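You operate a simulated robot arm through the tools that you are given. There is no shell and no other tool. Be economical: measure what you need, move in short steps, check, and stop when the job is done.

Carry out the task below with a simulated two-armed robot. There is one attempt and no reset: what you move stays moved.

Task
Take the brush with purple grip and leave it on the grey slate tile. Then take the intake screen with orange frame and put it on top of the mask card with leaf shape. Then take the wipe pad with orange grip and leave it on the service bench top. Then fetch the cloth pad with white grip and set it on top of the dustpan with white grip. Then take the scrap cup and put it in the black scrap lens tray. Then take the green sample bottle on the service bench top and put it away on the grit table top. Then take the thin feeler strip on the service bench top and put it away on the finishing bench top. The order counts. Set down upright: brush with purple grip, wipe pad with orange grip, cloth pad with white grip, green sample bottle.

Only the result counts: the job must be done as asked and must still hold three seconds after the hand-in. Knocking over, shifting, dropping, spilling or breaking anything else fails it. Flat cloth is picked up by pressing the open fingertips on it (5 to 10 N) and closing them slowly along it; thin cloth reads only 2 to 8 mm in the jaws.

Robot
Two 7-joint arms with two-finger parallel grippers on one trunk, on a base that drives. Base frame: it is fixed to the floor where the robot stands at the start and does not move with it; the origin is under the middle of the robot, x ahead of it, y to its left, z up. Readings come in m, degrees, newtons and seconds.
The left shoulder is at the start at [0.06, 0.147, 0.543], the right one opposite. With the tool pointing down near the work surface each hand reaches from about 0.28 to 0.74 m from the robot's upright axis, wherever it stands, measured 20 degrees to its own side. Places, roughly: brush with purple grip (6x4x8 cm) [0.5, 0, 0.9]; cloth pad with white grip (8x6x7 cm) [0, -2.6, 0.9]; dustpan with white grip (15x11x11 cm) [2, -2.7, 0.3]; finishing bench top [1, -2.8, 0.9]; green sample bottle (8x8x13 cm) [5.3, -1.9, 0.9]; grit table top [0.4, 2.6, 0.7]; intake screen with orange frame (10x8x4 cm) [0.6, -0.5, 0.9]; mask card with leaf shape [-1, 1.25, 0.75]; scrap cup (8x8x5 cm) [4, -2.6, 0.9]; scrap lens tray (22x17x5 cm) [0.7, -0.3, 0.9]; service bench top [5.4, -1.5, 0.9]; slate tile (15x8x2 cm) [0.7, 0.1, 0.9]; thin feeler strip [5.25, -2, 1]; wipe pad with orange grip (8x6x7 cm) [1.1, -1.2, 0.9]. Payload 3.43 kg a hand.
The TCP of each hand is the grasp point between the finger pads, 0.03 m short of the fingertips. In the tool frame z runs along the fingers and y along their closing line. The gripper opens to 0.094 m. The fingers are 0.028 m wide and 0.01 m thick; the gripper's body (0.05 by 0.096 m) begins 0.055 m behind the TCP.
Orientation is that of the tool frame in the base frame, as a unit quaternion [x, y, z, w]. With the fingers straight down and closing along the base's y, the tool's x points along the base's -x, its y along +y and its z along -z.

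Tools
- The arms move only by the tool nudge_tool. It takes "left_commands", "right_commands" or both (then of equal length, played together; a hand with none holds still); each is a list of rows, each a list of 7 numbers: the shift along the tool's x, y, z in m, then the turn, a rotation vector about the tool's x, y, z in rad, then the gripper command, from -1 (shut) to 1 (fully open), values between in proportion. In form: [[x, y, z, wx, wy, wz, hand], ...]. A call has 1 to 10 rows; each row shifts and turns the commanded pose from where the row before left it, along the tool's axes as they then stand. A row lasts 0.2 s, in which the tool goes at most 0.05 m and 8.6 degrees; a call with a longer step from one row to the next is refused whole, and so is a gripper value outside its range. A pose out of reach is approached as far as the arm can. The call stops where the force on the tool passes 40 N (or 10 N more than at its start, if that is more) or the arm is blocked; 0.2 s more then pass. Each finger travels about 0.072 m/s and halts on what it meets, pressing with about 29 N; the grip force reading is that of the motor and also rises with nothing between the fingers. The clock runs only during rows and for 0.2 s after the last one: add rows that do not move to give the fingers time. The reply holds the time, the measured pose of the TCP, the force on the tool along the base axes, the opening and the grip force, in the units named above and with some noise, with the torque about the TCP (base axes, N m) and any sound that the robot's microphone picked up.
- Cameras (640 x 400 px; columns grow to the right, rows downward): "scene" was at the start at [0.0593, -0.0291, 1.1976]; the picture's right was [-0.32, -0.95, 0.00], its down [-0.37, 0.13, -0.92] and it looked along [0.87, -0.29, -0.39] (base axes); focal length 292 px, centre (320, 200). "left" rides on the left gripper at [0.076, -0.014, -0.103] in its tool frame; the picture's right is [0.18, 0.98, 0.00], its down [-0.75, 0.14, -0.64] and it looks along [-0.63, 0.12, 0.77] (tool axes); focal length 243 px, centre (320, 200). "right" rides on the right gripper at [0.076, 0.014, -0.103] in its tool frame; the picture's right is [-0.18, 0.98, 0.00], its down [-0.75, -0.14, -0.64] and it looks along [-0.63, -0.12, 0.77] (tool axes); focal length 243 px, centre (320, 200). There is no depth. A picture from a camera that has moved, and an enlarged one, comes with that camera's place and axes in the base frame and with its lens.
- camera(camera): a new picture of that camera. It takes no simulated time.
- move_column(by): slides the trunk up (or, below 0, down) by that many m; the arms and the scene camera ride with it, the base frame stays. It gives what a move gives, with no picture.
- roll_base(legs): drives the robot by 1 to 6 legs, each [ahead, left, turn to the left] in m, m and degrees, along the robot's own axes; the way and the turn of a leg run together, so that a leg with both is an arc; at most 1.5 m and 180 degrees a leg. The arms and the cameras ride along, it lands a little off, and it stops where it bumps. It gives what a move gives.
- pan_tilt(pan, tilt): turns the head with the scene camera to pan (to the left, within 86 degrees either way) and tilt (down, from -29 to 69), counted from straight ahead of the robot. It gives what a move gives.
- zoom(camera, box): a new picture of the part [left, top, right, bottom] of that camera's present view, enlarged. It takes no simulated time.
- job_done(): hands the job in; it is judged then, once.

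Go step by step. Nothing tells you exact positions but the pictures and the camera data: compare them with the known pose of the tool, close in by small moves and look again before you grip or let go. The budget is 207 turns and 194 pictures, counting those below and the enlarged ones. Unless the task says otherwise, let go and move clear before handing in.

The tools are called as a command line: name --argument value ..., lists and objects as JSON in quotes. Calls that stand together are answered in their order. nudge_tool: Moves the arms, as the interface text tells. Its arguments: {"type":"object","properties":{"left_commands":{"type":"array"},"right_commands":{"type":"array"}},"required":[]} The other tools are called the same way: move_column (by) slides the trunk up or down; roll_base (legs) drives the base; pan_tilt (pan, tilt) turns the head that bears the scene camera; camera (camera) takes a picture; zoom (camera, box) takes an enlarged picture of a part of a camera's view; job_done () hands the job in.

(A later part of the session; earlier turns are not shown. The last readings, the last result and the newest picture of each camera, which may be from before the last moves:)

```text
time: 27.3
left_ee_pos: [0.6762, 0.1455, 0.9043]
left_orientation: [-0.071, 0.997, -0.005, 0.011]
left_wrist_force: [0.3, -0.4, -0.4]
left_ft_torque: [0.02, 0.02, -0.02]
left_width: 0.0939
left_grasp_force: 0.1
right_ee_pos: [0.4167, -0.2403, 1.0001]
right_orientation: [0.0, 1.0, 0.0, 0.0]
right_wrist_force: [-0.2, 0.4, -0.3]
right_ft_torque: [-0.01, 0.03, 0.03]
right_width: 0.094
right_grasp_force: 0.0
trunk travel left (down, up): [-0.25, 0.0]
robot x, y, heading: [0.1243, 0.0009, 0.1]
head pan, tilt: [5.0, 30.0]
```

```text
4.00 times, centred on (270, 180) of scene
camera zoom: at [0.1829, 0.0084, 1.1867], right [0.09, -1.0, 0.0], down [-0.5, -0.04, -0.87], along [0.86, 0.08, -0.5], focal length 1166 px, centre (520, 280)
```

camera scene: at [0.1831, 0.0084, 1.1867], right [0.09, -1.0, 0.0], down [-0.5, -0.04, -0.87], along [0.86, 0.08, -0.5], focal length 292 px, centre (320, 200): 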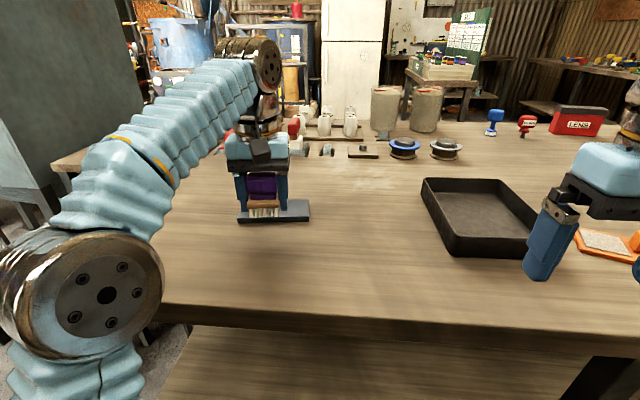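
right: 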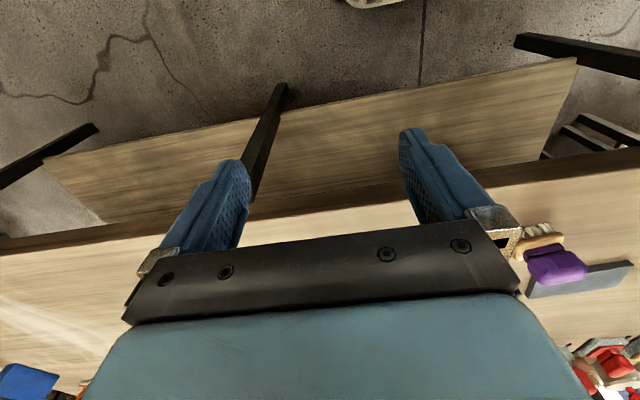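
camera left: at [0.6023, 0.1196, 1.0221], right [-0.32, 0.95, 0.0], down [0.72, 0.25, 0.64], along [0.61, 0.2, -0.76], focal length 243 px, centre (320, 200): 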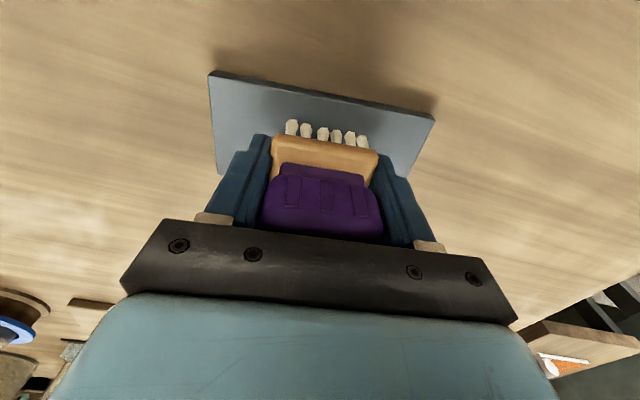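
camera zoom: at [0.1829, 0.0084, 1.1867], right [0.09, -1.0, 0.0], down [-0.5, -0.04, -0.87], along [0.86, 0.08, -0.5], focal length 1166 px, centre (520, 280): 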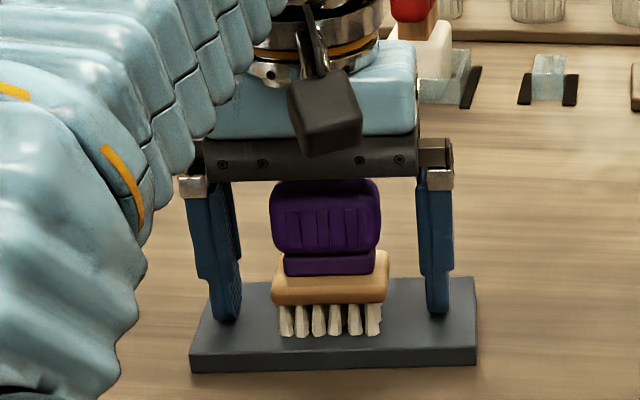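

The brush stands on the tile. I'll rise slightly and retreat backwards with the fingers straddling it.

nudge_tool --left_commands '[[0, 0, -0.012, 0, 0, 0, 1], [0.03, 0.004, -0.01, 0, 0, 0, 1], [0.04, 0.005, -0.015, 0, 0, 0, 1], [0.04, 0.005, -0.01, 0, 0, 0, 1], [0.04, 0.0, -0.01, 0, 0, 0, 1], [0.04, 0, -0.01, 0, 0, 0, 1]]'

camera --camera "scene"

camera --camera "right"

```text
time: 28.7
left_ee_pos: [0.4836, 0.1315, 0.9688]
left_orientation: [-0.071, 0.997, -0.004, 0.011]
left_wrist_force: [0.1, 0.2, 0.0]
left_ft_torque: [0.01, 0.0, 0.0]
left_width: 0.0939
left_grasp_force: 0.1
right_ee_pos: [0.4175, -0.2409, 0.999]
right_orientation: [0.0, 1.0, 0.0, 0.0]
right_wrist_force: [0.8, 0.8, 0.0]
right_ft_torque: [0.0, 0.01, -0.01]
right_width: 0.094
right_grasp_force: 0.0
trunk travel left (down, up): [-0.25, 0.0]
robot x, y, heading: [0.123, -0.0029, -0.2]
head pan, tilt: [5.0, 30.0]
```

```text
158 pictures are left
camera scene: at [0.1831, 0.0084, 1.1867], right [0.09, -1.0, 0.0], down [-0.5, -0.04, -0.87], along [0.86, 0.07, -0.5], focal length 292 px, centre (320, 200)
```

scene: 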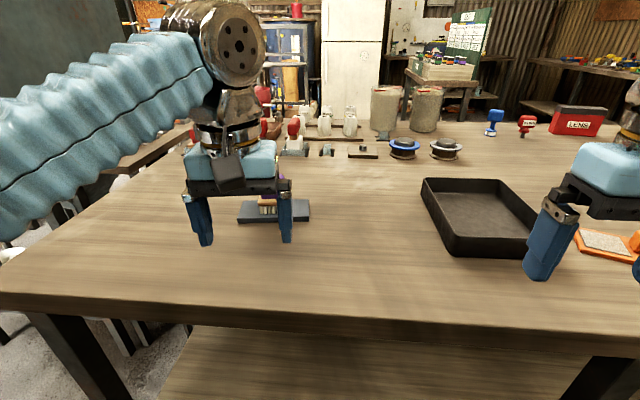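

```text
157 pictures are left
camera right: at [0.3415, -0.2257, 1.1004], right [0.18, 0.98, 0.0], down [0.75, -0.14, 0.64], along [0.63, -0.12, -0.77], focal length 243 px, centre (320, 200)
```

right: 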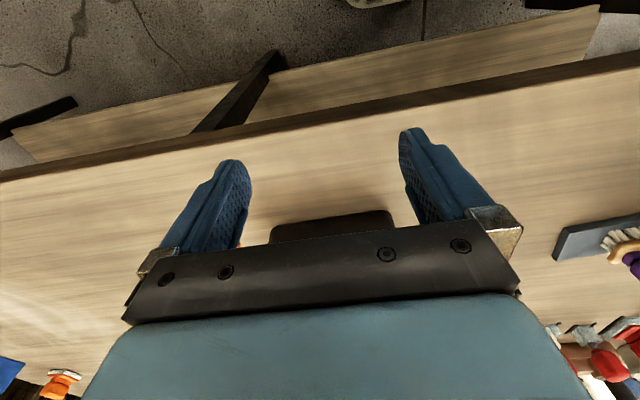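

Next the intake screen. I'll strafe right 0.3 m with arms high and look.

roll_base --legs '[[0, -0.28, 0]]'

pan_tilt --pan -18 --tilt 35

camera --camera "scene"

camera --camera "right"

```text
time: 30.7
left_ee_pos: [0.4846, -0.1471, 0.9694]
left_orientation: [-0.071, 0.997, -0.004, 0.011]
left_wrist_force: [0.0, 0.5, -1.0]
left_ft_torque: [0.02, -0.04, -0.03]
left_width: 0.0942
left_grasp_force: 0.1
right_ee_pos: [0.4155, -0.5203, 0.9995]
right_orientation: [0.001, 1.0, 0.0, 0.001]
right_wrist_force: [-0.1, 0.1, 0.5]
right_ft_torque: [-0.02, -0.03, 0.0]
right_width: 0.094
right_grasp_force: 0.0
trunk travel left (down, up): [-0.25, 0.0]
robot x, y, heading: [0.1224, -0.2804, -0.1]
head pan, tilt: [5.0, 30.0]
```

```text
time: 31.5
left_ee_pos: [0.4842, -0.1478, 0.9691]
left_orientation: [-0.071, 0.997, -0.003, 0.011]
left_wrist_force: [-0.3, -0.4, -0.2]
left_ft_torque: [0.02, -0.02, 0.0]
left_width: 0.0939
left_grasp_force: 0.1
right_ee_pos: [0.4167, -0.5199, 0.9993]
right_orientation: [0.001, 1.0, 0.0, -0.001]
right_wrist_force: [-0.2, -0.5, 0.5]
right_ft_torque: [0.0, 0.0, -0.03]
right_width: 0.094
right_grasp_force: 0.0
trunk travel left (down, up): [-0.25, 0.0]
robot x, y, heading: [0.1225, -0.2794, -0.1]
head pan, tilt: [-18.0, 35.0]
```

```text
156 pictures are left
camera scene: at [0.1763, -0.3057, 1.179], right [-0.31, -0.95, 0.0], down [-0.55, 0.18, -0.82], along [0.78, -0.25, -0.57], focal length 292 px, centre (320, 200)
```

scene: 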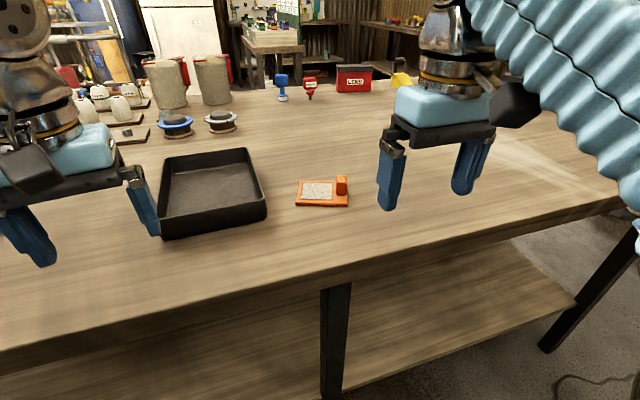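

```text
155 pictures are left
camera right: at [0.3409, -0.5049, 1.1004], right [0.19, 0.98, 0.0], down [0.75, -0.14, 0.64], along [0.63, -0.12, -0.77], focal length 243 px, centre (320, 200)
```

right: 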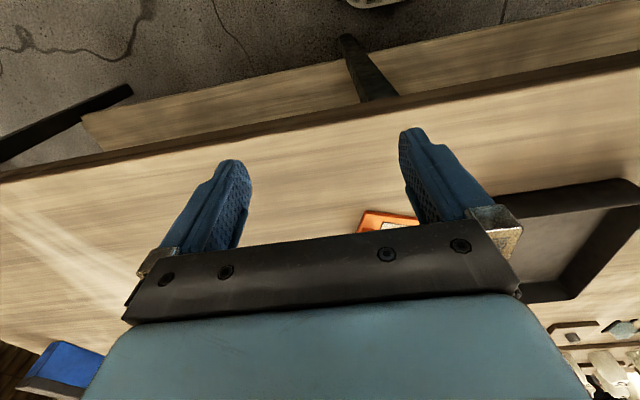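

zoom --camera "scene" --box '[270, 150, 390, 225]'

```text
5.33 times, centred on (330, 188) of scene
camera zoom: at [0.1763, -0.3057, 1.179], right [-0.31, -0.95, 0.0], down [-0.55, 0.18, -0.82], along [0.78, -0.25, -0.57], focal length 1555 px, centre (267, 267)
```

zoom: 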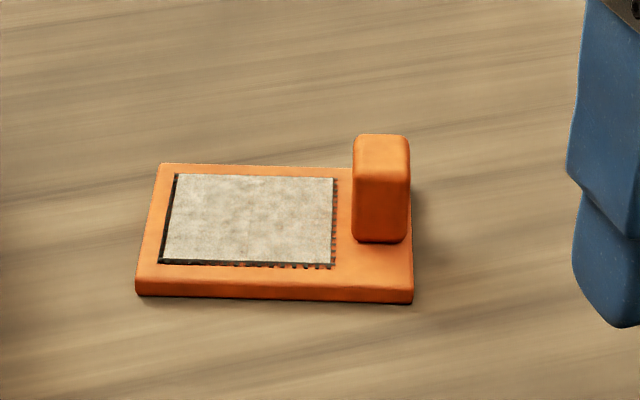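

The screen lies yawed about −20° with its post at about [0.618, −0.493]. I'll turn the right hand to close along the post's thin direction and move near it.

nudge_tool --right_commands '[[0, 0, 0.01, 0, 0, 0.12, 1], [0, 0, 0.01, 0, 0, 0.12, 1], [0, 0, 0.01, 0, 0, 0.118, 1], [-0.03, 0.025, 0.01, 0, 0, 0, 1], [-0.03, 0.025, 0, 0, 0, 0, 1], [-0.03, 0.025, 0, 0, 0, 0, 1], [-0.02, 0.02, 0, 0, 0, 0, 1], [0, 0, 0, 0, 0, 0, 1]]'

camera --camera "right"

zoom --camera "scene" --box '[250, 110, 410, 210]'

```text
time: 33.3
left_ee_pos: [0.4845, -0.1462, 0.9696]
left_orientation: [-0.071, 0.997, -0.004, 0.011]
left_wrist_force: [0.9, -0.1, -0.2]
left_ft_torque: [0.01, 0.0, -0.02]
left_width: 0.0941
left_grasp_force: 0.0
right_ee_pos: [0.5556, -0.4682, 0.959]
right_orientation: [0.179, 0.984, 0.0, 0.0]
right_wrist_force: [0.4, -0.1, -0.3]
right_ft_torque: [0.0, 0.01, 0.03]
right_width: 0.0939
right_grasp_force: 0.0
trunk travel left (down, up): [-0.25, 0.0]
robot x, y, heading: [0.1184, -0.2785, -0.0]
head pan, tilt: [-18.0, 35.0]
```

```text
153 pictures are left
camera right: at [0.489, -0.4283, 1.0606], right [0.52, 0.86, 0.0], down [0.66, -0.4, 0.64], along [0.55, -0.33, -0.77], focal length 243 px, centre (320, 200)
```

right: 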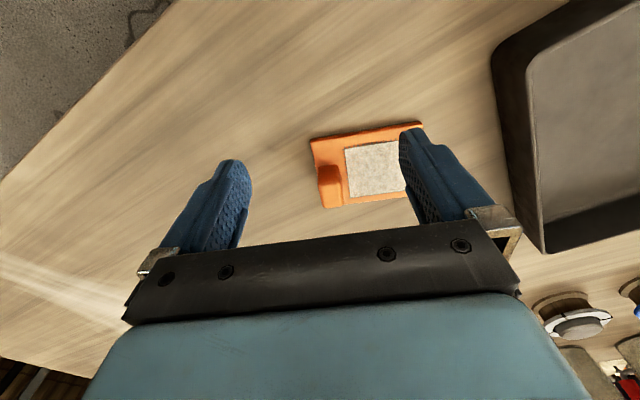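

```text
4.00 times, centred on (330, 160) of scene
camera zoom: at [0.1764, -0.3056, 1.1789], right [-0.31, -0.95, 0.0], down [-0.55, 0.18, -0.82], along [0.78, -0.25, -0.57], focal length 1166 px, centre (280, 360)
```

zoom: 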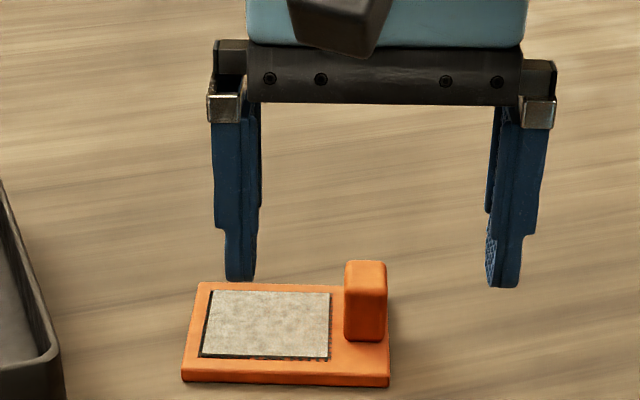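

Aligned. I advance over the post and lower most of the way.

nudge_tool --right_commands '[[-0.02, 0, 0.015, 0, 0, 0, 1], [-0.023, -0.0005, 0.01, 0, 0, 0, 1], [-0.023, 0, 0.01, 0, 0, 0, 1], [0, 0, 0.01, 0, 0, 0, 1], [0, 0, 0, 0, 0, 0, 1]]'

camera --camera "right"

zoom --camera "scene" --box '[250, 110, 410, 210]'

```text
time: 34.5
left_ee_pos: [0.4835, -0.1478, 0.9689]
left_orientation: [-0.071, 0.997, -0.004, 0.011]
left_wrist_force: [0.2, 0.7, -0.3]
left_ft_torque: [-0.02, 0.02, 0.02]
left_width: 0.094
left_grasp_force: 0.0
right_ee_pos: [0.6141, -0.4939, 0.9138]
right_orientation: [0.178, 0.984, 0.001, 0.0]
right_wrist_force: [-0.4, 0.2, -0.6]
right_ft_torque: [-0.04, 0.01, 0.0]
right_width: 0.0939
right_grasp_force: 0.0
trunk travel left (down, up): [-0.25, 0.0]
robot x, y, heading: [0.1182, -0.2768, 0.1]
head pan, tilt: [-18.0, 35.0]
```

```text
151 pictures are left
camera right: at [0.5488, -0.4531, 1.0147], right [0.52, 0.86, 0.0], down [0.66, -0.4, 0.64], along [0.55, -0.33, -0.77], focal length 243 px, centre (320, 200)
```

right: 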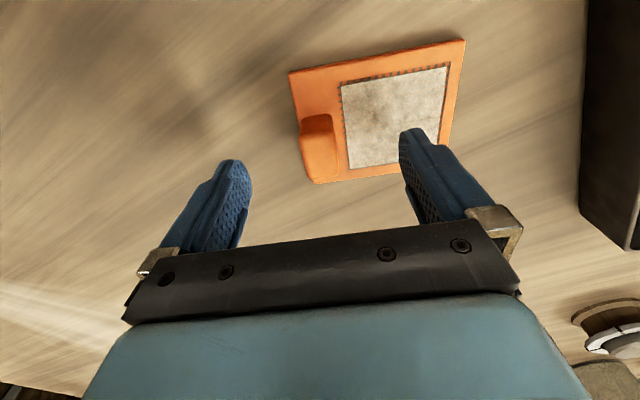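

```text
4.00 times, centred on (330, 160) of scene
camera zoom: at [0.1763, -0.3058, 1.179], right [-0.31, -0.95, 0.0], down [-0.55, 0.18, -0.82], along [0.78, -0.25, -0.57], focal length 1166 px, centre (280, 360)
```

zoom: 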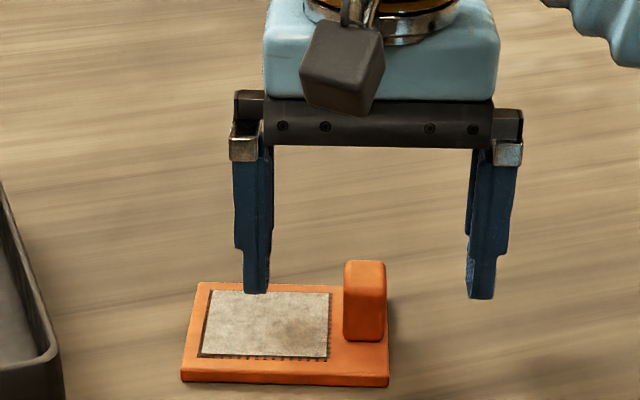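

The fingers straddle the post. Lower 1 cm and close.

nudge_tool --right_commands '[[0.003, 0, 0.006, 0, 0, 0, 1], [0, 0, 0.004, 0, 0, 0, 1], [0, 0, 0, 0, 0, 0, 0.3], [0, 0, 0, 0, 0, 0, -0.3], [0, 0, 0, 0, 0, 0, -1], [0, 0, 0, 0, 0, 0, -1], [0, 0, 0, 0, 0, 0, -1], [0, 0, 0, 0, 0, 0, -1]]'

camera --camera "right"

zoom --camera "scene" --box '[250, 110, 410, 210]'

```text
time: 36.3
left_ee_pos: [0.4838, -0.1475, 0.969]
left_orientation: [-0.071, 0.997, -0.004, 0.01]
left_wrist_force: [0.5, 0.2, -0.1]
left_ft_torque: [0.02, 0.01, -0.01]
left_width: 0.0939
left_grasp_force: 0.0
right_ee_pos: [0.6123, -0.4913, 0.9042]
right_orientation: [0.179, 0.984, 0.0, 0.0]
right_wrist_force: [-0.2, -0.1, 0.7]
right_ft_torque: [0.0, -0.11, -0.07]
right_width: 0.0193
right_grasp_force: 29.2
trunk travel left (down, up): [-0.25, 0.0]
robot x, y, heading: [0.121, -0.2812, -0.1]
head pan, tilt: [-18.0, 35.0]
```

```text
149 pictures are left
camera right: at [0.5461, -0.4517, 1.0048], right [0.52, 0.86, 0.0], down [0.66, -0.4, 0.64], along [0.55, -0.33, -0.77], focal length 243 px, centre (320, 200)
```

right: 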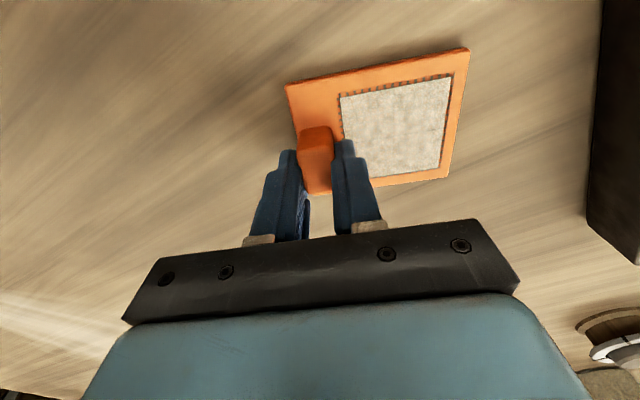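

```text
4.00 times, centred on (330, 160) of scene
camera zoom: at [0.1763, -0.3058, 1.179], right [-0.31, -0.95, 0.0], down [-0.55, 0.18, -0.82], along [0.78, -0.25, -0.57], focal length 1166 px, centre (280, 360)
```

zoom: 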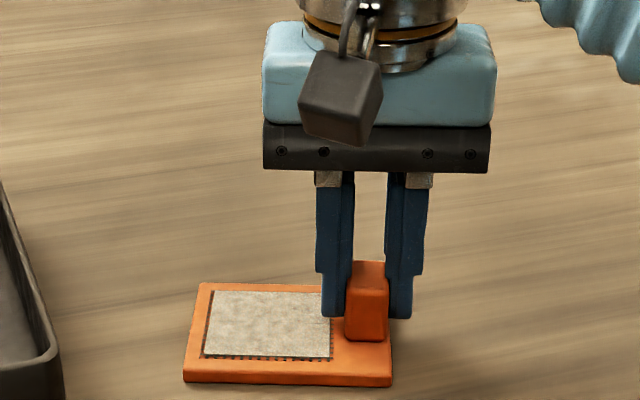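

The grip sits far back and high on the post. I'll reopen, come back 8 mm and go 5 mm deeper.

nudge_tool --right_commands '[[0, 0, 0, 0, 0, 0, -0.2], [0, 0, 0, 0, 0, 0, -0.2], [0.008, 0, 0.002, 0, 0, 0, -0.2], [0, 0, 0.004, 0, 0, 0, -0.2], [0, 0, 0, 0, 0, 0, -0.2], [0, 0, 0, 0, 0, 0, -1], [0, 0, 0, 0, 0, 0, -1], [0, 0, 0, 0, 0, 0, -1], [0, 0, 0, 0, 0, 0, -1]]'

nudge_tool --right_commands '[[0, 0, -0.01, 0, 0, 0, -1], [0, 0, -0.015, 0, 0, 0, -1], [0, 0, -0.015, 0, 0, 0, -1], [0, 0, 0, 0, 0, 0, -1]]'

camera --camera "right"

zoom --camera "scene" --box '[250, 110, 410, 210]'

```text
time: 38.3
left_ee_pos: [0.4837, -0.147, 0.9686]
left_orientation: [-0.07, 0.997, -0.004, 0.011]
left_wrist_force: [-0.2, 0.1, -0.4]
left_ft_torque: [0.0, 0.03, 0.01]
left_width: 0.094
left_grasp_force: 0.1
right_ee_pos: [0.6042, -0.4901, 0.8983]
right_orientation: [0.179, 0.984, 0.0, 0.0]
right_wrist_force: [0.0, 0.2, 0.1]
right_ft_torque: [-0.02, -0.02, 0.0]
right_width: 0.0243
right_grasp_force: 29.5
trunk travel left (down, up): [-0.25, 0.0]
robot x, y, heading: [0.1209, -0.2819, -0.0]
head pan, tilt: [-18.0, 35.0]
```

```text
time: 39.3
left_ee_pos: [0.484, -0.1471, 0.9692]
left_orientation: [-0.071, 0.997, -0.003, 0.011]
left_wrist_force: [-0.6, 0.0, -0.7]
left_ft_torque: [-0.03, -0.02, 0.04]
left_width: 0.094
left_grasp_force: 0.0
right_ee_pos: [0.6035, -0.49, 0.9395]
right_orientation: [0.179, 0.984, 0.0, 0.0]
right_wrist_force: [0.0, -0.2, -1.0]
right_ft_torque: [-0.07, 0.01, 0.0]
right_width: 0.0241
right_grasp_force: 29.2
trunk travel left (down, up): [-0.25, 0.0]
robot x, y, heading: [0.1227, -0.2791, -0.2]
head pan, tilt: [-18.0, 35.0]
```

```text
147 pictures are left
camera right: at [0.5387, -0.4488, 1.0397], right [0.52, 0.86, 0.0], down [0.66, -0.4, 0.64], along [0.55, -0.33, -0.77], focal length 243 px, centre (320, 200)
```

right: 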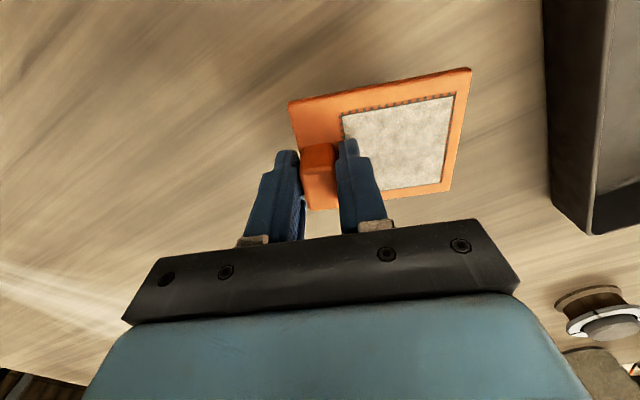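

```text
4.00 times, centred on (330, 160) of scene
camera zoom: at [0.1764, -0.3057, 1.1789], right [-0.31, -0.95, 0.0], down [-0.55, 0.18, -0.82], along [0.78, -0.25, -0.57], focal length 1166 px, centre (280, 360)
```

zoom: 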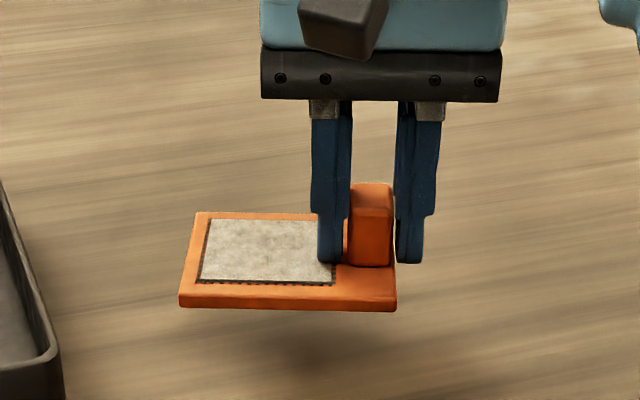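

The screen is held firmly. I'll raise and pull the arm in, then back off from the bench and look toward the mask card at [-1, 1.25].

nudge_tool --right_commands '[[0.02, -0.008, -0.015, 0, 0, 0, -1], [0.035, -0.013, -0.015, 0, 0, 0, -1], [0.04, -0.015, -0.01, 0, 0, 0, -1], [0.04, -0.015, 0, 0, 0, 0, -1], [0, 0, 0, 0, 0, 0, -1]]'

roll_base --legs '[[-0.45, 0, 0]]'

pan_tilt --pan 85 --tilt 25

camera --camera "scene"

```text
time: 40.5
left_ee_pos: [0.4839, -0.1468, 0.9678]
left_orientation: [-0.071, 0.997, -0.004, 0.012]
left_wrist_force: [-0.9, 0.1, 0.4]
left_ft_torque: [0.01, -0.03, 0.02]
left_width: 0.094
left_grasp_force: 0.1
right_ee_pos: [0.4577, -0.4898, 0.9783]
right_orientation: [0.178, 0.984, 0.0, -0.001]
right_wrist_force: [-0.1, -0.1, -1.2]
right_ft_torque: [-0.02, -0.01, 0.02]
right_width: 0.0239
right_grasp_force: 28.8
trunk travel left (down, up): [-0.25, 0.0]
robot x, y, heading: [0.1209, -0.2785, -0.0]
head pan, tilt: [-18.0, 35.0]
```

```text
time: 43.2
left_ee_pos: [0.0376, -0.1463, 0.9689]
left_orientation: [-0.074, 0.997, -0.004, 0.011]
left_wrist_force: [0.2, 0.1, 0.1]
left_ft_torque: [0.0, 0.01, 0.02]
left_width: 0.0942
left_grasp_force: 0.0
right_ee_pos: [0.0146, -0.4878, 0.9788]
right_orientation: [0.176, 0.984, 0.0, 0.0]
right_wrist_force: [-0.4, 0.0, -2.4]
right_ft_torque: [-0.05, 0.03, -0.03]
right_width: 0.0242
right_grasp_force: 28.7
trunk travel left (down, up): [-0.25, 0.0]
robot x, y, heading: [-0.322, -0.2787, 0.2]
head pan, tilt: [-18.0, 35.0]
```

```text
time: 45.0
left_ee_pos: [0.0379, -0.1467, 0.9685]
left_orientation: [-0.073, 0.997, -0.003, 0.01]
left_wrist_force: [-0.1, 0.4, 0.7]
left_ft_torque: [0.03, 0.0, -0.01]
left_width: 0.0939
left_grasp_force: 0.0
right_ee_pos: [0.0155, -0.4879, 0.9787]
right_orientation: [0.175, 0.985, 0.0, 0.0]
right_wrist_force: [-0.4, -0.4, -1.5]
right_ft_torque: [-0.05, -0.01, 0.03]
right_width: 0.0239
right_grasp_force: 29.2
trunk travel left (down, up): [-0.25, 0.0]
robot x, y, heading: [-0.326, -0.2818, 0.4]
head pan, tilt: [85.0, 25.0]
```

```text
145 pictures are left
camera scene: at [-0.3459, -0.1878, 1.1947], right [1.0, -0.08, 0.0], down [-0.04, -0.42, -0.91], along [0.07, 0.9, -0.42], focal length 292 px, centre (320, 200)
```

scene: 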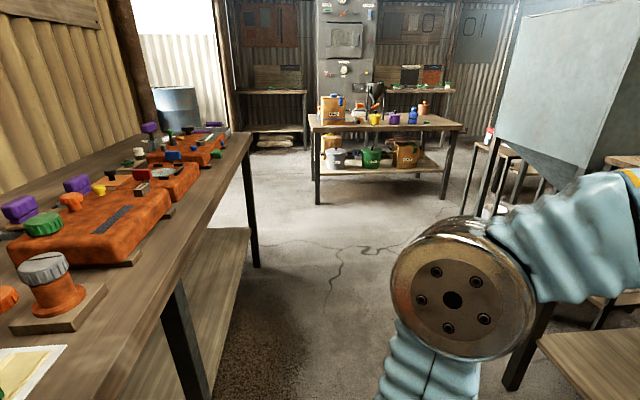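

The bench at x≈−1 holds the cards. I'll strafe left to y≈1.05 and turn to face it.

roll_base --legs '[[0.05, 1.3, 0], [0, 0, 150]]'

pan_tilt --pan 15 --tilt 40

camera --camera "scene"

```text
time: 57.8
left_ee_pos: [-0.6667, 1.0985, 0.9682]
left_orientation: [0.983, -0.181, -0.01, -0.006]
left_wrist_force: [-0.1, 0.1, 0.5]
left_ft_torque: [-0.01, 0.0, 0.04]
left_width: 0.0939
left_grasp_force: 0.1
right_ee_pos: [-0.4812, 1.3843, 0.9794]
right_orientation: [0.908, -0.418, 0.0, 0.0]
right_wrist_force: [-0.8, -0.1, -2.0]
right_ft_torque: [0.03, -0.05, 0.03]
right_width: 0.0242
right_grasp_force: 29.6
trunk travel left (down, up): [-0.25, 0.0]
robot x, y, heading: [-0.2835, 1.0342, 151.0]
head pan, tilt: [85.0, 25.0]
```

```text
time: 59.2
left_ee_pos: [-0.6679, 1.0972, 0.9682]
left_orientation: [0.984, -0.18, -0.01, -0.005]
left_wrist_force: [-0.5, 0.2, -0.3]
left_ft_torque: [-0.02, 0.01, -0.01]
left_width: 0.0939
left_grasp_force: 0.1
right_ee_pos: [-0.4791, 1.3847, 0.9798]
right_orientation: [0.908, -0.419, 0.0, 0.0]
right_wrist_force: [-0.1, 0.0, -2.1]
right_ft_torque: [0.02, -0.05, -0.02]
right_width: 0.0239
right_grasp_force: 28.7
trunk travel left (down, up): [-0.25, 0.0]
robot x, y, heading: [-0.2899, 1.0358, 150.8]
head pan, tilt: [15.0, 40.0]
```

```text
144 pictures are left
camera scene: at [-0.3409, 1.0437, 1.1714], right [0.24, 0.97, 0.0], down [0.62, -0.15, -0.77], along [-0.74, 0.18, -0.64], focal length 292 px, centre (320, 200)
```

scene: 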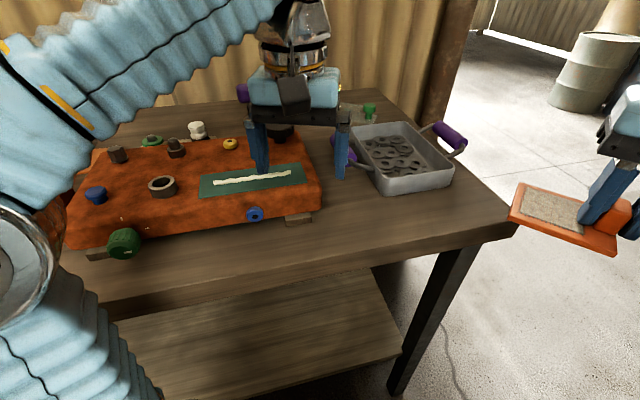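

The card spot is hidden behind the left gripper. I'll pull the left hand back and aside.

nudge_tool --left_commands '[[0.03, 0.03, 0, 0, 0, 0, 1], [0.03, 0.035, 0, 0, 0, 0, 1], [0, 0.045, 0, 0, 0, 0, 1], [0, 0.045, 0, 0, 0, 0, 1]]'

camera --camera "scene"

```text
time: 60.2
left_ee_pos: [-0.6672, 0.9302, 0.9661]
left_orientation: [0.984, -0.18, -0.009, -0.006]
left_wrist_force: [0.1, -0.2, 0.7]
left_ft_torque: [-0.01, -0.01, -0.02]
left_width: 0.0938
left_grasp_force: 0.1
right_ee_pos: [-0.4809, 1.3843, 0.9788]
right_orientation: [0.908, -0.419, 0.001, -0.001]
right_wrist_force: [0.4, 1.2, -1.2]
right_ft_torque: [0.08, -0.02, 0.0]
right_width: 0.0238
right_grasp_force: 29.3
trunk travel left (down, up): [-0.25, 0.0]
robot x, y, heading: [-0.2865, 1.0358, 151.0]
head pan, tilt: [15.0, 40.0]
```

```text
143 pictures are left
camera scene: at [-0.3411, 1.0437, 1.1713], right [0.24, 0.97, 0.0], down [0.62, -0.16, -0.77], along [-0.74, 0.18, -0.64], focal length 292 px, centre (320, 200)
```

scene: 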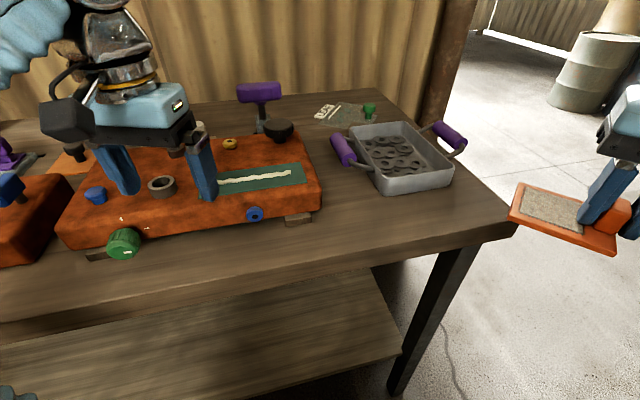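

zoom --camera "scene" --box '[220, 70, 420, 195]'

```text
3.20 times, centred on (320, 132) of scene
camera zoom: at [-0.3411, 1.0437, 1.1713], right [0.24, 0.97, 0.0], down [0.62, -0.16, -0.77], along [-0.74, 0.18, -0.64], focal length 933 px, centre (320, 416)
```

zoom: 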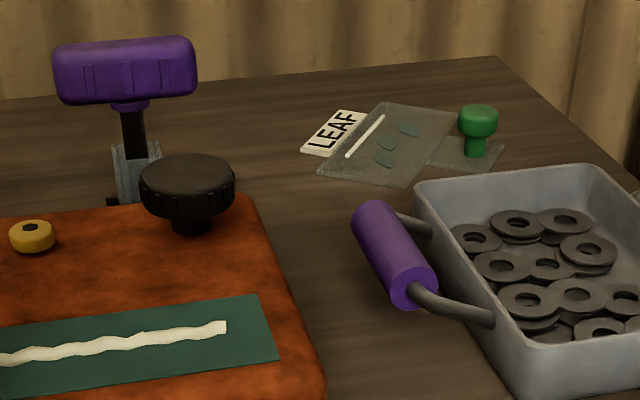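

The LEAF card lies near the far right corner of this bench, too deep to reach from the front. I'll go around to the bench's end and look again.

roll_base --legs '[[0.456, -0.72, 0], [0, 0, 106]]'

pan_tilt --pan -35 --tilt 30

camera --camera "scene"

```text
time: 61.2
left_ee_pos: [-0.6674, 0.9352, 0.9661]
left_orientation: [0.986, -0.169, -0.006, 0.0]
left_wrist_force: [0.2, -7.3, -2.1]
left_ft_torque: [-0.09, -0.19, 0.22]
left_width: 0.0942
left_grasp_force: 0.1
right_ee_pos: [-0.4836, 1.3955, 0.9795]
right_orientation: [0.909, -0.418, 0.001, -0.001]
right_wrist_force: [-0.2, 0.3, -1.4]
right_ft_torque: [0.03, -0.04, -0.01]
right_width: 0.024
right_grasp_force: 29.3
trunk travel left (down, up): [-0.25, 0.0]
robot x, y, heading: [-0.2876, 1.0517, 150.8]
head pan, tilt: [15.0, 40.0]
stopped in leg 1: the force on the tool passed its limit at 53 N (the readings are from after the stop); the commanded pose is now the measured one
```

```text
time: 62.4
left_ee_pos: [-0.6673, 0.9339, 0.9656]
left_orientation: [0.985, -0.17, -0.007, -0.001]
left_wrist_force: [2.3, -17.8, -3.3]
left_ft_torque: [-0.42, -0.21, 0.58]
left_width: 0.0939
left_grasp_force: 0.1
right_ee_pos: [-0.4829, 1.3968, 0.9792]
right_orientation: [0.908, -0.418, 0.0, -0.001]
right_wrist_force: [0.4, -0.5, -2.8]
right_ft_torque: [0.01, -0.07, 0.0]
right_width: 0.0241
right_grasp_force: 29.2
trunk travel left (down, up): [-0.25, 0.0]
robot x, y, heading: [-0.2845, 1.0491, 151.2]
head pan, tilt: [-35.0, 30.0]
```

```text
141 pictures are left
camera scene: at [-0.2989, 1.1155, 1.1868], right [0.9, 0.44, 0.0], down [0.22, -0.45, -0.87], along [-0.38, 0.78, -0.5], focal length 292 px, centre (320, 200)
```

scene: 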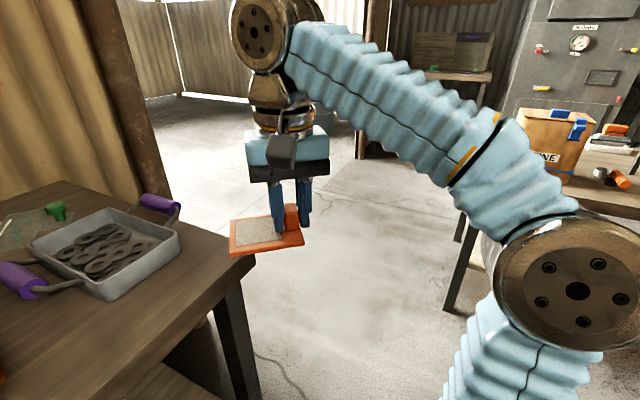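

The left hand touched something while I strafed. I'll look at it before moving.

camera --camera "left"

pan_tilt --pan 30 --tilt 35

camera --camera "scene"

```text
140 pictures are left
camera left: at [-0.5896, 0.9218, 1.068], right [-0.16, -0.99, 0.0], down [-0.75, 0.12, 0.65], along [-0.64, 0.1, -0.76], focal length 243 px, centre (320, 200)
```

left: 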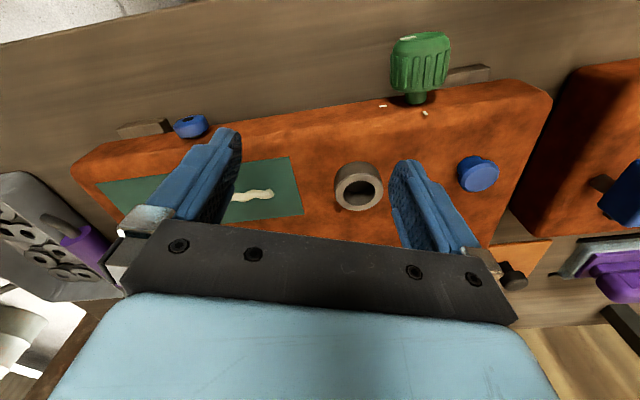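

```text
time: 63.7
left_ee_pos: [-0.6682, 0.9345, 0.9647]
left_orientation: [0.985, -0.17, -0.008, 0.0]
left_wrist_force: [1.7, -20.1, -1.4]
left_ft_torque: [-0.54, -0.1, 0.67]
left_width: 0.0941
left_grasp_force: 0.7
right_ee_pos: [-0.4831, 1.3953, 0.9791]
right_orientation: [0.909, -0.417, 0.0, -0.001]
right_wrist_force: [0.7, 0.1, -1.2]
right_ft_torque: [-0.02, -0.07, 0.01]
right_width: 0.024
right_grasp_force: 29.6
trunk travel left (down, up): [-0.25, 0.0]
robot x, y, heading: [-0.2849, 1.0488, 151.2]
head pan, tilt: [30.0, 35.0]
```

```text
139 pictures are left
camera scene: at [-0.347, 1.0325, 1.1789], right [-0.02, 1.0, 0.0], down [0.57, 0.01, -0.82], along [-0.82, -0.01, -0.57], focal length 292 px, centre (320, 200)
```

scene: 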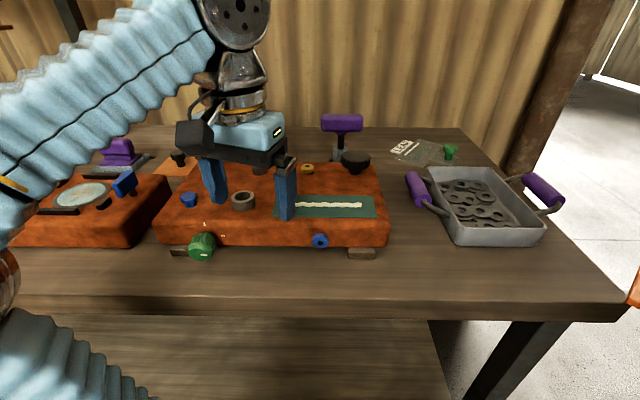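

The left finger was against the ring knob on the orange panel, so the bench and its panel are higher than assumed (bench ≈0.85). I'll back the finger off it, raise and pull the left arm in.

nudge_tool --left_commands '[[0, 0.012, 0, 0, 0, 0, 1], [0, 0, -0.015, 0, 0, 0, 1], [0, 0, -0.015, 0, 0, 0, 1], [0.03, 0, -0.01, 0, 0, 0, 1], [0.04, 0, -0.01, 0, 0, 0, 1], [0.03, 0, 0, 0, 0, 0, 1]]'

camera --camera "scene"

```text
time: 65.1
left_ee_pos: [-0.6256, 0.9093, 0.9967]
left_orientation: [0.985, -0.171, -0.008, 0.0]
left_wrist_force: [-0.6, 0.1, 0.3]
left_ft_torque: [0.01, 0.03, 0.0]
left_width: 0.0937
left_grasp_force: 0.1
left hand out of reach, approached as far as the arm can: row 4, 5, 6
right_ee_pos: [-0.4825, 1.3979, 0.9779]
right_orientation: [0.908, -0.418, 0.002, -0.001]
right_wrist_force: [-0.1, 0.0, -0.9]
right_ft_torque: [0.03, 0.01, 0.01]
right_width: 0.0239
right_grasp_force: 28.9
trunk travel left (down, up): [-0.25, 0.0]
robot x, y, heading: [-0.287, 1.0498, 150.9]
head pan, tilt: [30.0, 35.0]
```

```text
138 pictures are left
camera scene: at [-0.3471, 1.0347, 1.1789], right [-0.02, 1.0, 0.0], down [0.57, 0.01, -0.82], along [-0.82, -0.02, -0.57], focal length 292 px, centre (320, 200)
```

scene: 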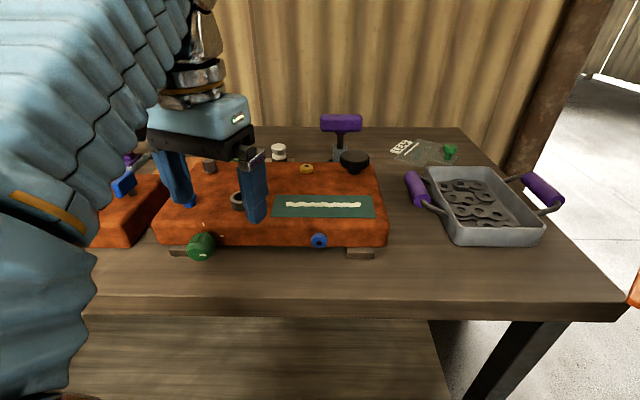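

Card is at about [-1.035, 1.285, 0.855], only ~12 cm from the bench's end (y≈1.41). I'll go around the end: back off, go left around, turn to face −y.

roll_base --legs '[[-0.175, -0.097, 0], [0.364, -0.656, 0], [0, 0, 109]]'

pan_tilt --pan -45 --tilt 25

camera --camera "scene"

```text
time: 74.9
left_ee_pos: [0.1572, 1.528, 0.9957]
left_orientation: [0.709, 0.705, -0.004, 0.007]
left_wrist_force: [0.7, 1.0, 0.3]
left_ft_torque: [0.0, -0.02, 0.02]
left_width: 0.0938
left_grasp_force: 0.0
right_ee_pos: [-0.353, 1.5012, 0.979]
right_orientation: [0.866, 0.5, 0.0, 0.0]
right_wrist_force: [-0.3, 0.7, -1.1]
right_ft_torque: [0.05, 0.03, 0.04]
right_width: 0.0238
right_grasp_force: 29.6
trunk travel left (down, up): [-0.25, 0.0]
robot x, y, heading: [-0.0924, 1.8009, -99.4]
head pan, tilt: [30.0, 35.0]
```

```text
time: 76.4
left_ee_pos: [0.1567, 1.527, 0.9962]
left_orientation: [0.709, 0.705, -0.004, 0.006]
left_wrist_force: [-0.7, -0.2, 0.1]
left_ft_torque: [0.0, -0.03, 0.01]
left_width: 0.094
left_grasp_force: 0.0
right_ee_pos: [-0.3518, 1.5005, 0.9783]
right_orientation: [0.867, 0.499, 0.0, -0.001]
right_wrist_force: [0.1, -1.2, -0.6]
right_ft_torque: [0.04, 0.05, 0.0]
right_width: 0.0238
right_grasp_force: 28.6
trunk travel left (down, up): [-0.25, 0.0]
robot x, y, heading: [-0.0901, 1.8002, -99.3]
head pan, tilt: [-45.0, 25.0]
```

```text
137 pictures are left
camera scene: at [-0.1581, 1.7772, 1.1947], right [-0.58, 0.81, 0.0], down [0.34, 0.25, -0.91], along [-0.74, -0.53, -0.42], focal length 292 px, centre (320, 200)
```

scene: 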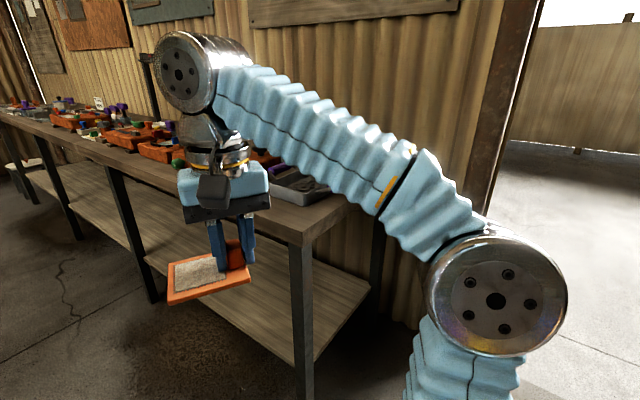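

Moving sideways along the bench end, keeping the screen clear of the tray handle.

roll_base --legs '[[0.082, -0.686, 0]]'

pan_tilt --pan -10 --tilt 40

camera --camera "scene"

camera --camera "right"

```text
time: 80.2
left_ee_pos: [-0.5355, 1.5611, 0.995]
left_orientation: [0.709, 0.706, -0.004, 0.006]
left_wrist_force: [-0.1, 0.8, -0.7]
left_ft_torque: [-0.01, -0.02, -0.01]
left_width: 0.0939
left_grasp_force: 0.0
right_ee_pos: [-1.0437, 1.5341, 0.9787]
right_orientation: [0.866, 0.5, -0.001, -0.001]
right_wrist_force: [-0.5, 0.3, -1.5]
right_ft_torque: [0.04, 0.03, -0.04]
right_width: 0.0238
right_grasp_force: 29.1
trunk travel left (down, up): [-0.25, 0.0]
robot x, y, heading: [-0.7818, 1.8341, -99.7]
head pan, tilt: [-45.0, 25.0]
```

```text
time: 81.2
left_ee_pos: [-0.5348, 1.5608, 0.9971]
left_orientation: [0.708, 0.706, -0.004, 0.006]
left_wrist_force: [0.3, 0.6, 0.6]
left_ft_torque: [0.01, -0.02, 0.01]
left_width: 0.0937
left_grasp_force: 0.0
right_ee_pos: [-1.0428, 1.5352, 0.9783]
right_orientation: [0.866, 0.5, -0.001, -0.002]
right_wrist_force: [0.5, 0.1, -1.8]
right_ft_torque: [0.04, 0.03, 0.02]
right_width: 0.0239
right_grasp_force: 29.1
trunk travel left (down, up): [-0.25, 0.0]
robot x, y, heading: [-0.7811, 1.8339, -99.6]
head pan, tilt: [-10.0, 40.0]
```

```text
136 pictures are left
camera scene: at [-0.8027, 1.784, 1.1714], right [-0.94, 0.33, 0.0], down [0.21, 0.61, -0.77], along [-0.26, -0.72, -0.64], focal length 292 px, centre (320, 200)
```

scene: 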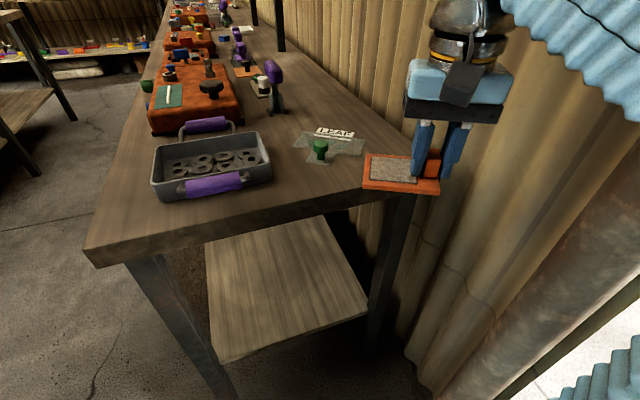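

```text
135 pictures are left
camera right: at [-0.9924, 1.593, 1.0798], right [0.76, -0.65, 0.0], down [-0.5, -0.58, 0.64], along [-0.42, -0.49, -0.77], focal length 243 px, centre (320, 200)
```

right: 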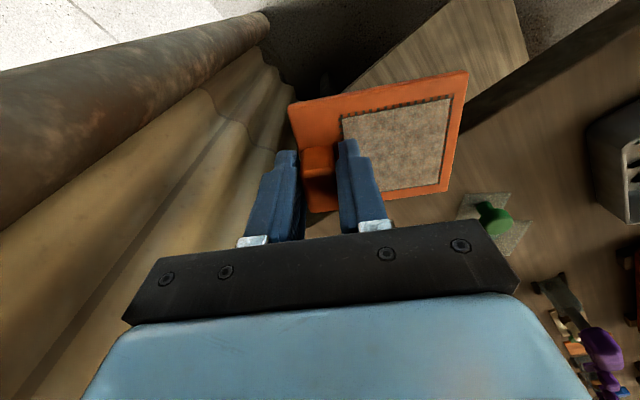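

zoom --camera "scene" --box '[260, 105, 420, 205]'

```text
4.00 times, centred on (340, 155) of scene
camera zoom: at [-0.8027, 1.784, 1.1714], right [-0.94, 0.33, 0.0], down [0.21, 0.61, -0.77], along [-0.26, -0.72, -0.64], focal length 1166 px, centre (240, 380)
```

zoom: 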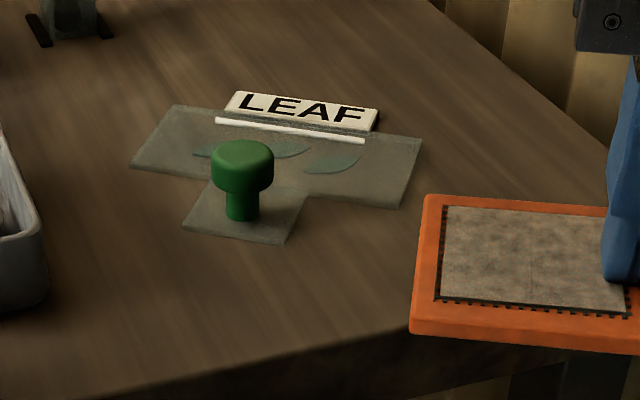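

The card (14.5×7.5 cm, with green knob handle at its front) is centred near [-1.014, 1.258], long axis along [-0.81, 0.59]. I'll drive a bit closer so I can stay high over the knob, and rotate the hand ~6°.

roll_base --legs '[[0.16, 0.03, 0]]'

nudge_tool --right_commands '[[0, 0, 0, 0, 0, 0.107, -1], [0, 0, 0, 0, 0, 0, -1]]'

camera --camera "scene"

camera --camera "right"

```text
time: 82.7
left_ee_pos: [-0.5308, 1.4143, 0.9956]
left_orientation: [0.705, 0.709, -0.003, 0.005]
left_wrist_force: [-0.1, 0.1, 0.0]
left_ft_torque: [0.02, 0.01, 0.03]
left_width: 0.094
left_grasp_force: 0.1
right_ee_pos: [-1.0391, 1.3808, 0.9776]
right_orientation: [0.863, 0.505, 0.001, -0.002]
right_wrist_force: [-0.2, -0.1, -1.7]
right_ft_torque: [-0.01, 0.02, 0.02]
right_width: 0.024
right_grasp_force: 29.2
trunk travel left (down, up): [-0.25, 0.0]
robot x, y, heading: [-0.7802, 1.6852, -98.9]
head pan, tilt: [-10.0, 40.0]
stopped in leg 1: the robot was blocked; the commanded pose is now the measured one
```

```text
time: 83.3
left_ee_pos: [-0.5304, 1.4147, 0.9956]
left_orientation: [0.705, 0.709, -0.003, 0.006]
left_wrist_force: [-0.7, 0.5, 0.3]
left_ft_torque: [-0.04, -0.03, 0.03]
left_width: 0.0941
left_grasp_force: 0.1
right_ee_pos: [-1.0397, 1.3811, 0.9784]
right_orientation: [0.889, 0.457, 0.0, -0.002]
right_wrist_force: [-0.4, -0.2, -2.1]
right_ft_torque: [0.07, 0.05, -0.02]
right_width: 0.0238
right_grasp_force: 28.9
trunk travel left (down, up): [-0.25, 0.0]
robot x, y, heading: [-0.7815, 1.687, -98.8]
head pan, tilt: [-10.0, 40.0]
```

```text
133 pictures are left
camera scene: at [-0.8012, 1.6342, 1.1714], right [-0.95, 0.32, 0.0], down [0.21, 0.61, -0.77], along [-0.25, -0.72, -0.64], focal length 292 px, centre (320, 200)
```

scene: 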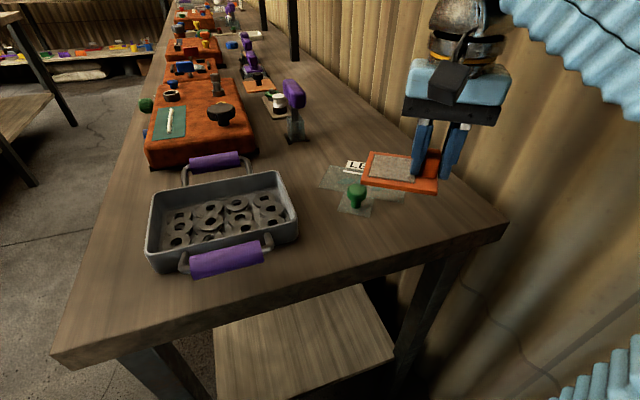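

```text
132 pictures are left
camera right: at [-0.9825, 1.4348, 1.0791], right [0.69, -0.72, 0.0], down [-0.55, -0.53, 0.64], along [-0.46, -0.44, -0.77], focal length 243 px, centre (320, 200)
```

right: 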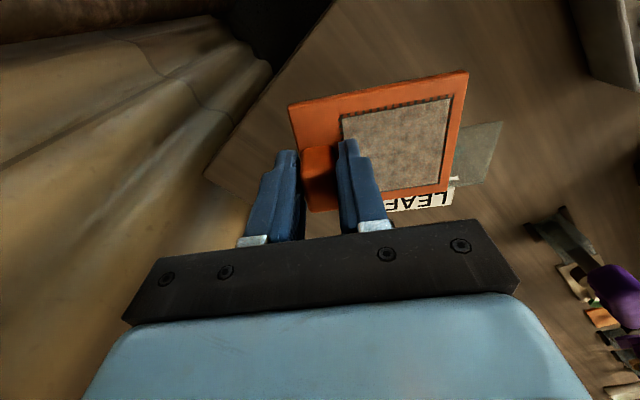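

The base touched the bench and stopped; fine. Zoom to refine the card pose from here.

zoom --camera "scene" --box '[300, 130, 460, 230]'

```text
4.00 times, centred on (380, 180) of scene
camera zoom: at [-0.8012, 1.6342, 1.1714], right [-0.95, 0.32, 0.0], down [0.21, 0.61, -0.77], along [-0.25, -0.72, -0.64], focal length 1166 px, centre (80, 280)
```

zoom: 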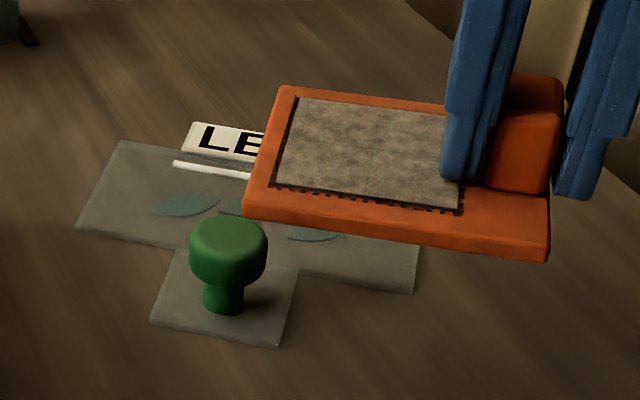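

Card centre refined to [-1.0135, 1.2615]; the screen centre should go to about [-1.009, 1.267]. Moving there at height.

nudge_tool --right_commands '[[-0.034, 0.028, 0.006, 0, 0, 0.012, -1], [-0.034, 0.029, 0.004, 0, 0, 0, -1], [0, 0, 0, 0, 0, 0, -1]]'

zoom --camera "scene" --box '[300, 110, 460, 210]'

camera --camera "right"

```text
time: 84.1
left_ee_pos: [-0.5297, 1.4141, 0.9961]
left_orientation: [0.704, 0.71, -0.005, 0.004]
left_wrist_force: [0.1, -0.5, 0.1]
left_ft_torque: [0.0, 0.01, 0.0]
left_width: 0.0942
left_grasp_force: 0.0
right_ee_pos: [-1.0324, 1.2911, 0.9672]
right_orientation: [0.892, 0.451, 0.001, -0.003]
right_wrist_force: [-0.3, -0.3, -1.7]
right_ft_torque: [0.08, 0.06, -0.02]
right_width: 0.0238
right_grasp_force: 29.2
trunk travel left (down, up): [-0.25, 0.0]
robot x, y, heading: [-0.7847, 1.6852, -98.8]
head pan, tilt: [-10.0, 40.0]
```

```text
4.00 times, centred on (380, 160) of scene
camera zoom: at [-0.8011, 1.6338, 1.1714], right [-0.95, 0.32, 0.0], down [0.21, 0.61, -0.77], along [-0.25, -0.72, -0.64], focal length 1166 px, centre (80, 360)
```

zoom: 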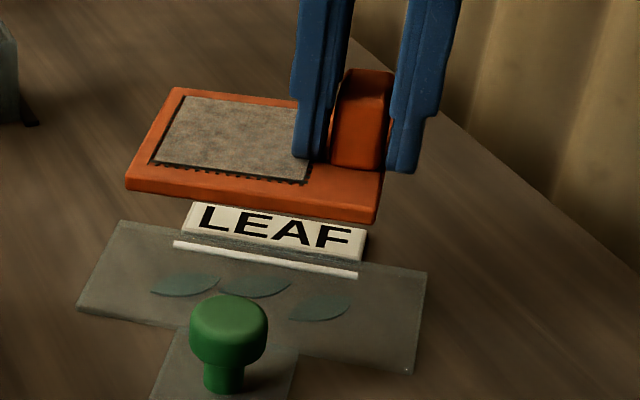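

```text
129 pictures are left
camera right: at [-0.9748, 1.3448, 1.0687], right [0.68, -0.73, 0.0], down [-0.56, -0.53, 0.64], along [-0.47, -0.44, -0.77], focal length 243 px, centre (320, 200)
```

right: 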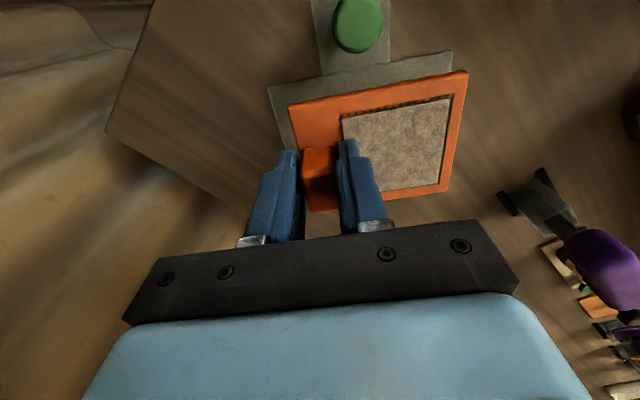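

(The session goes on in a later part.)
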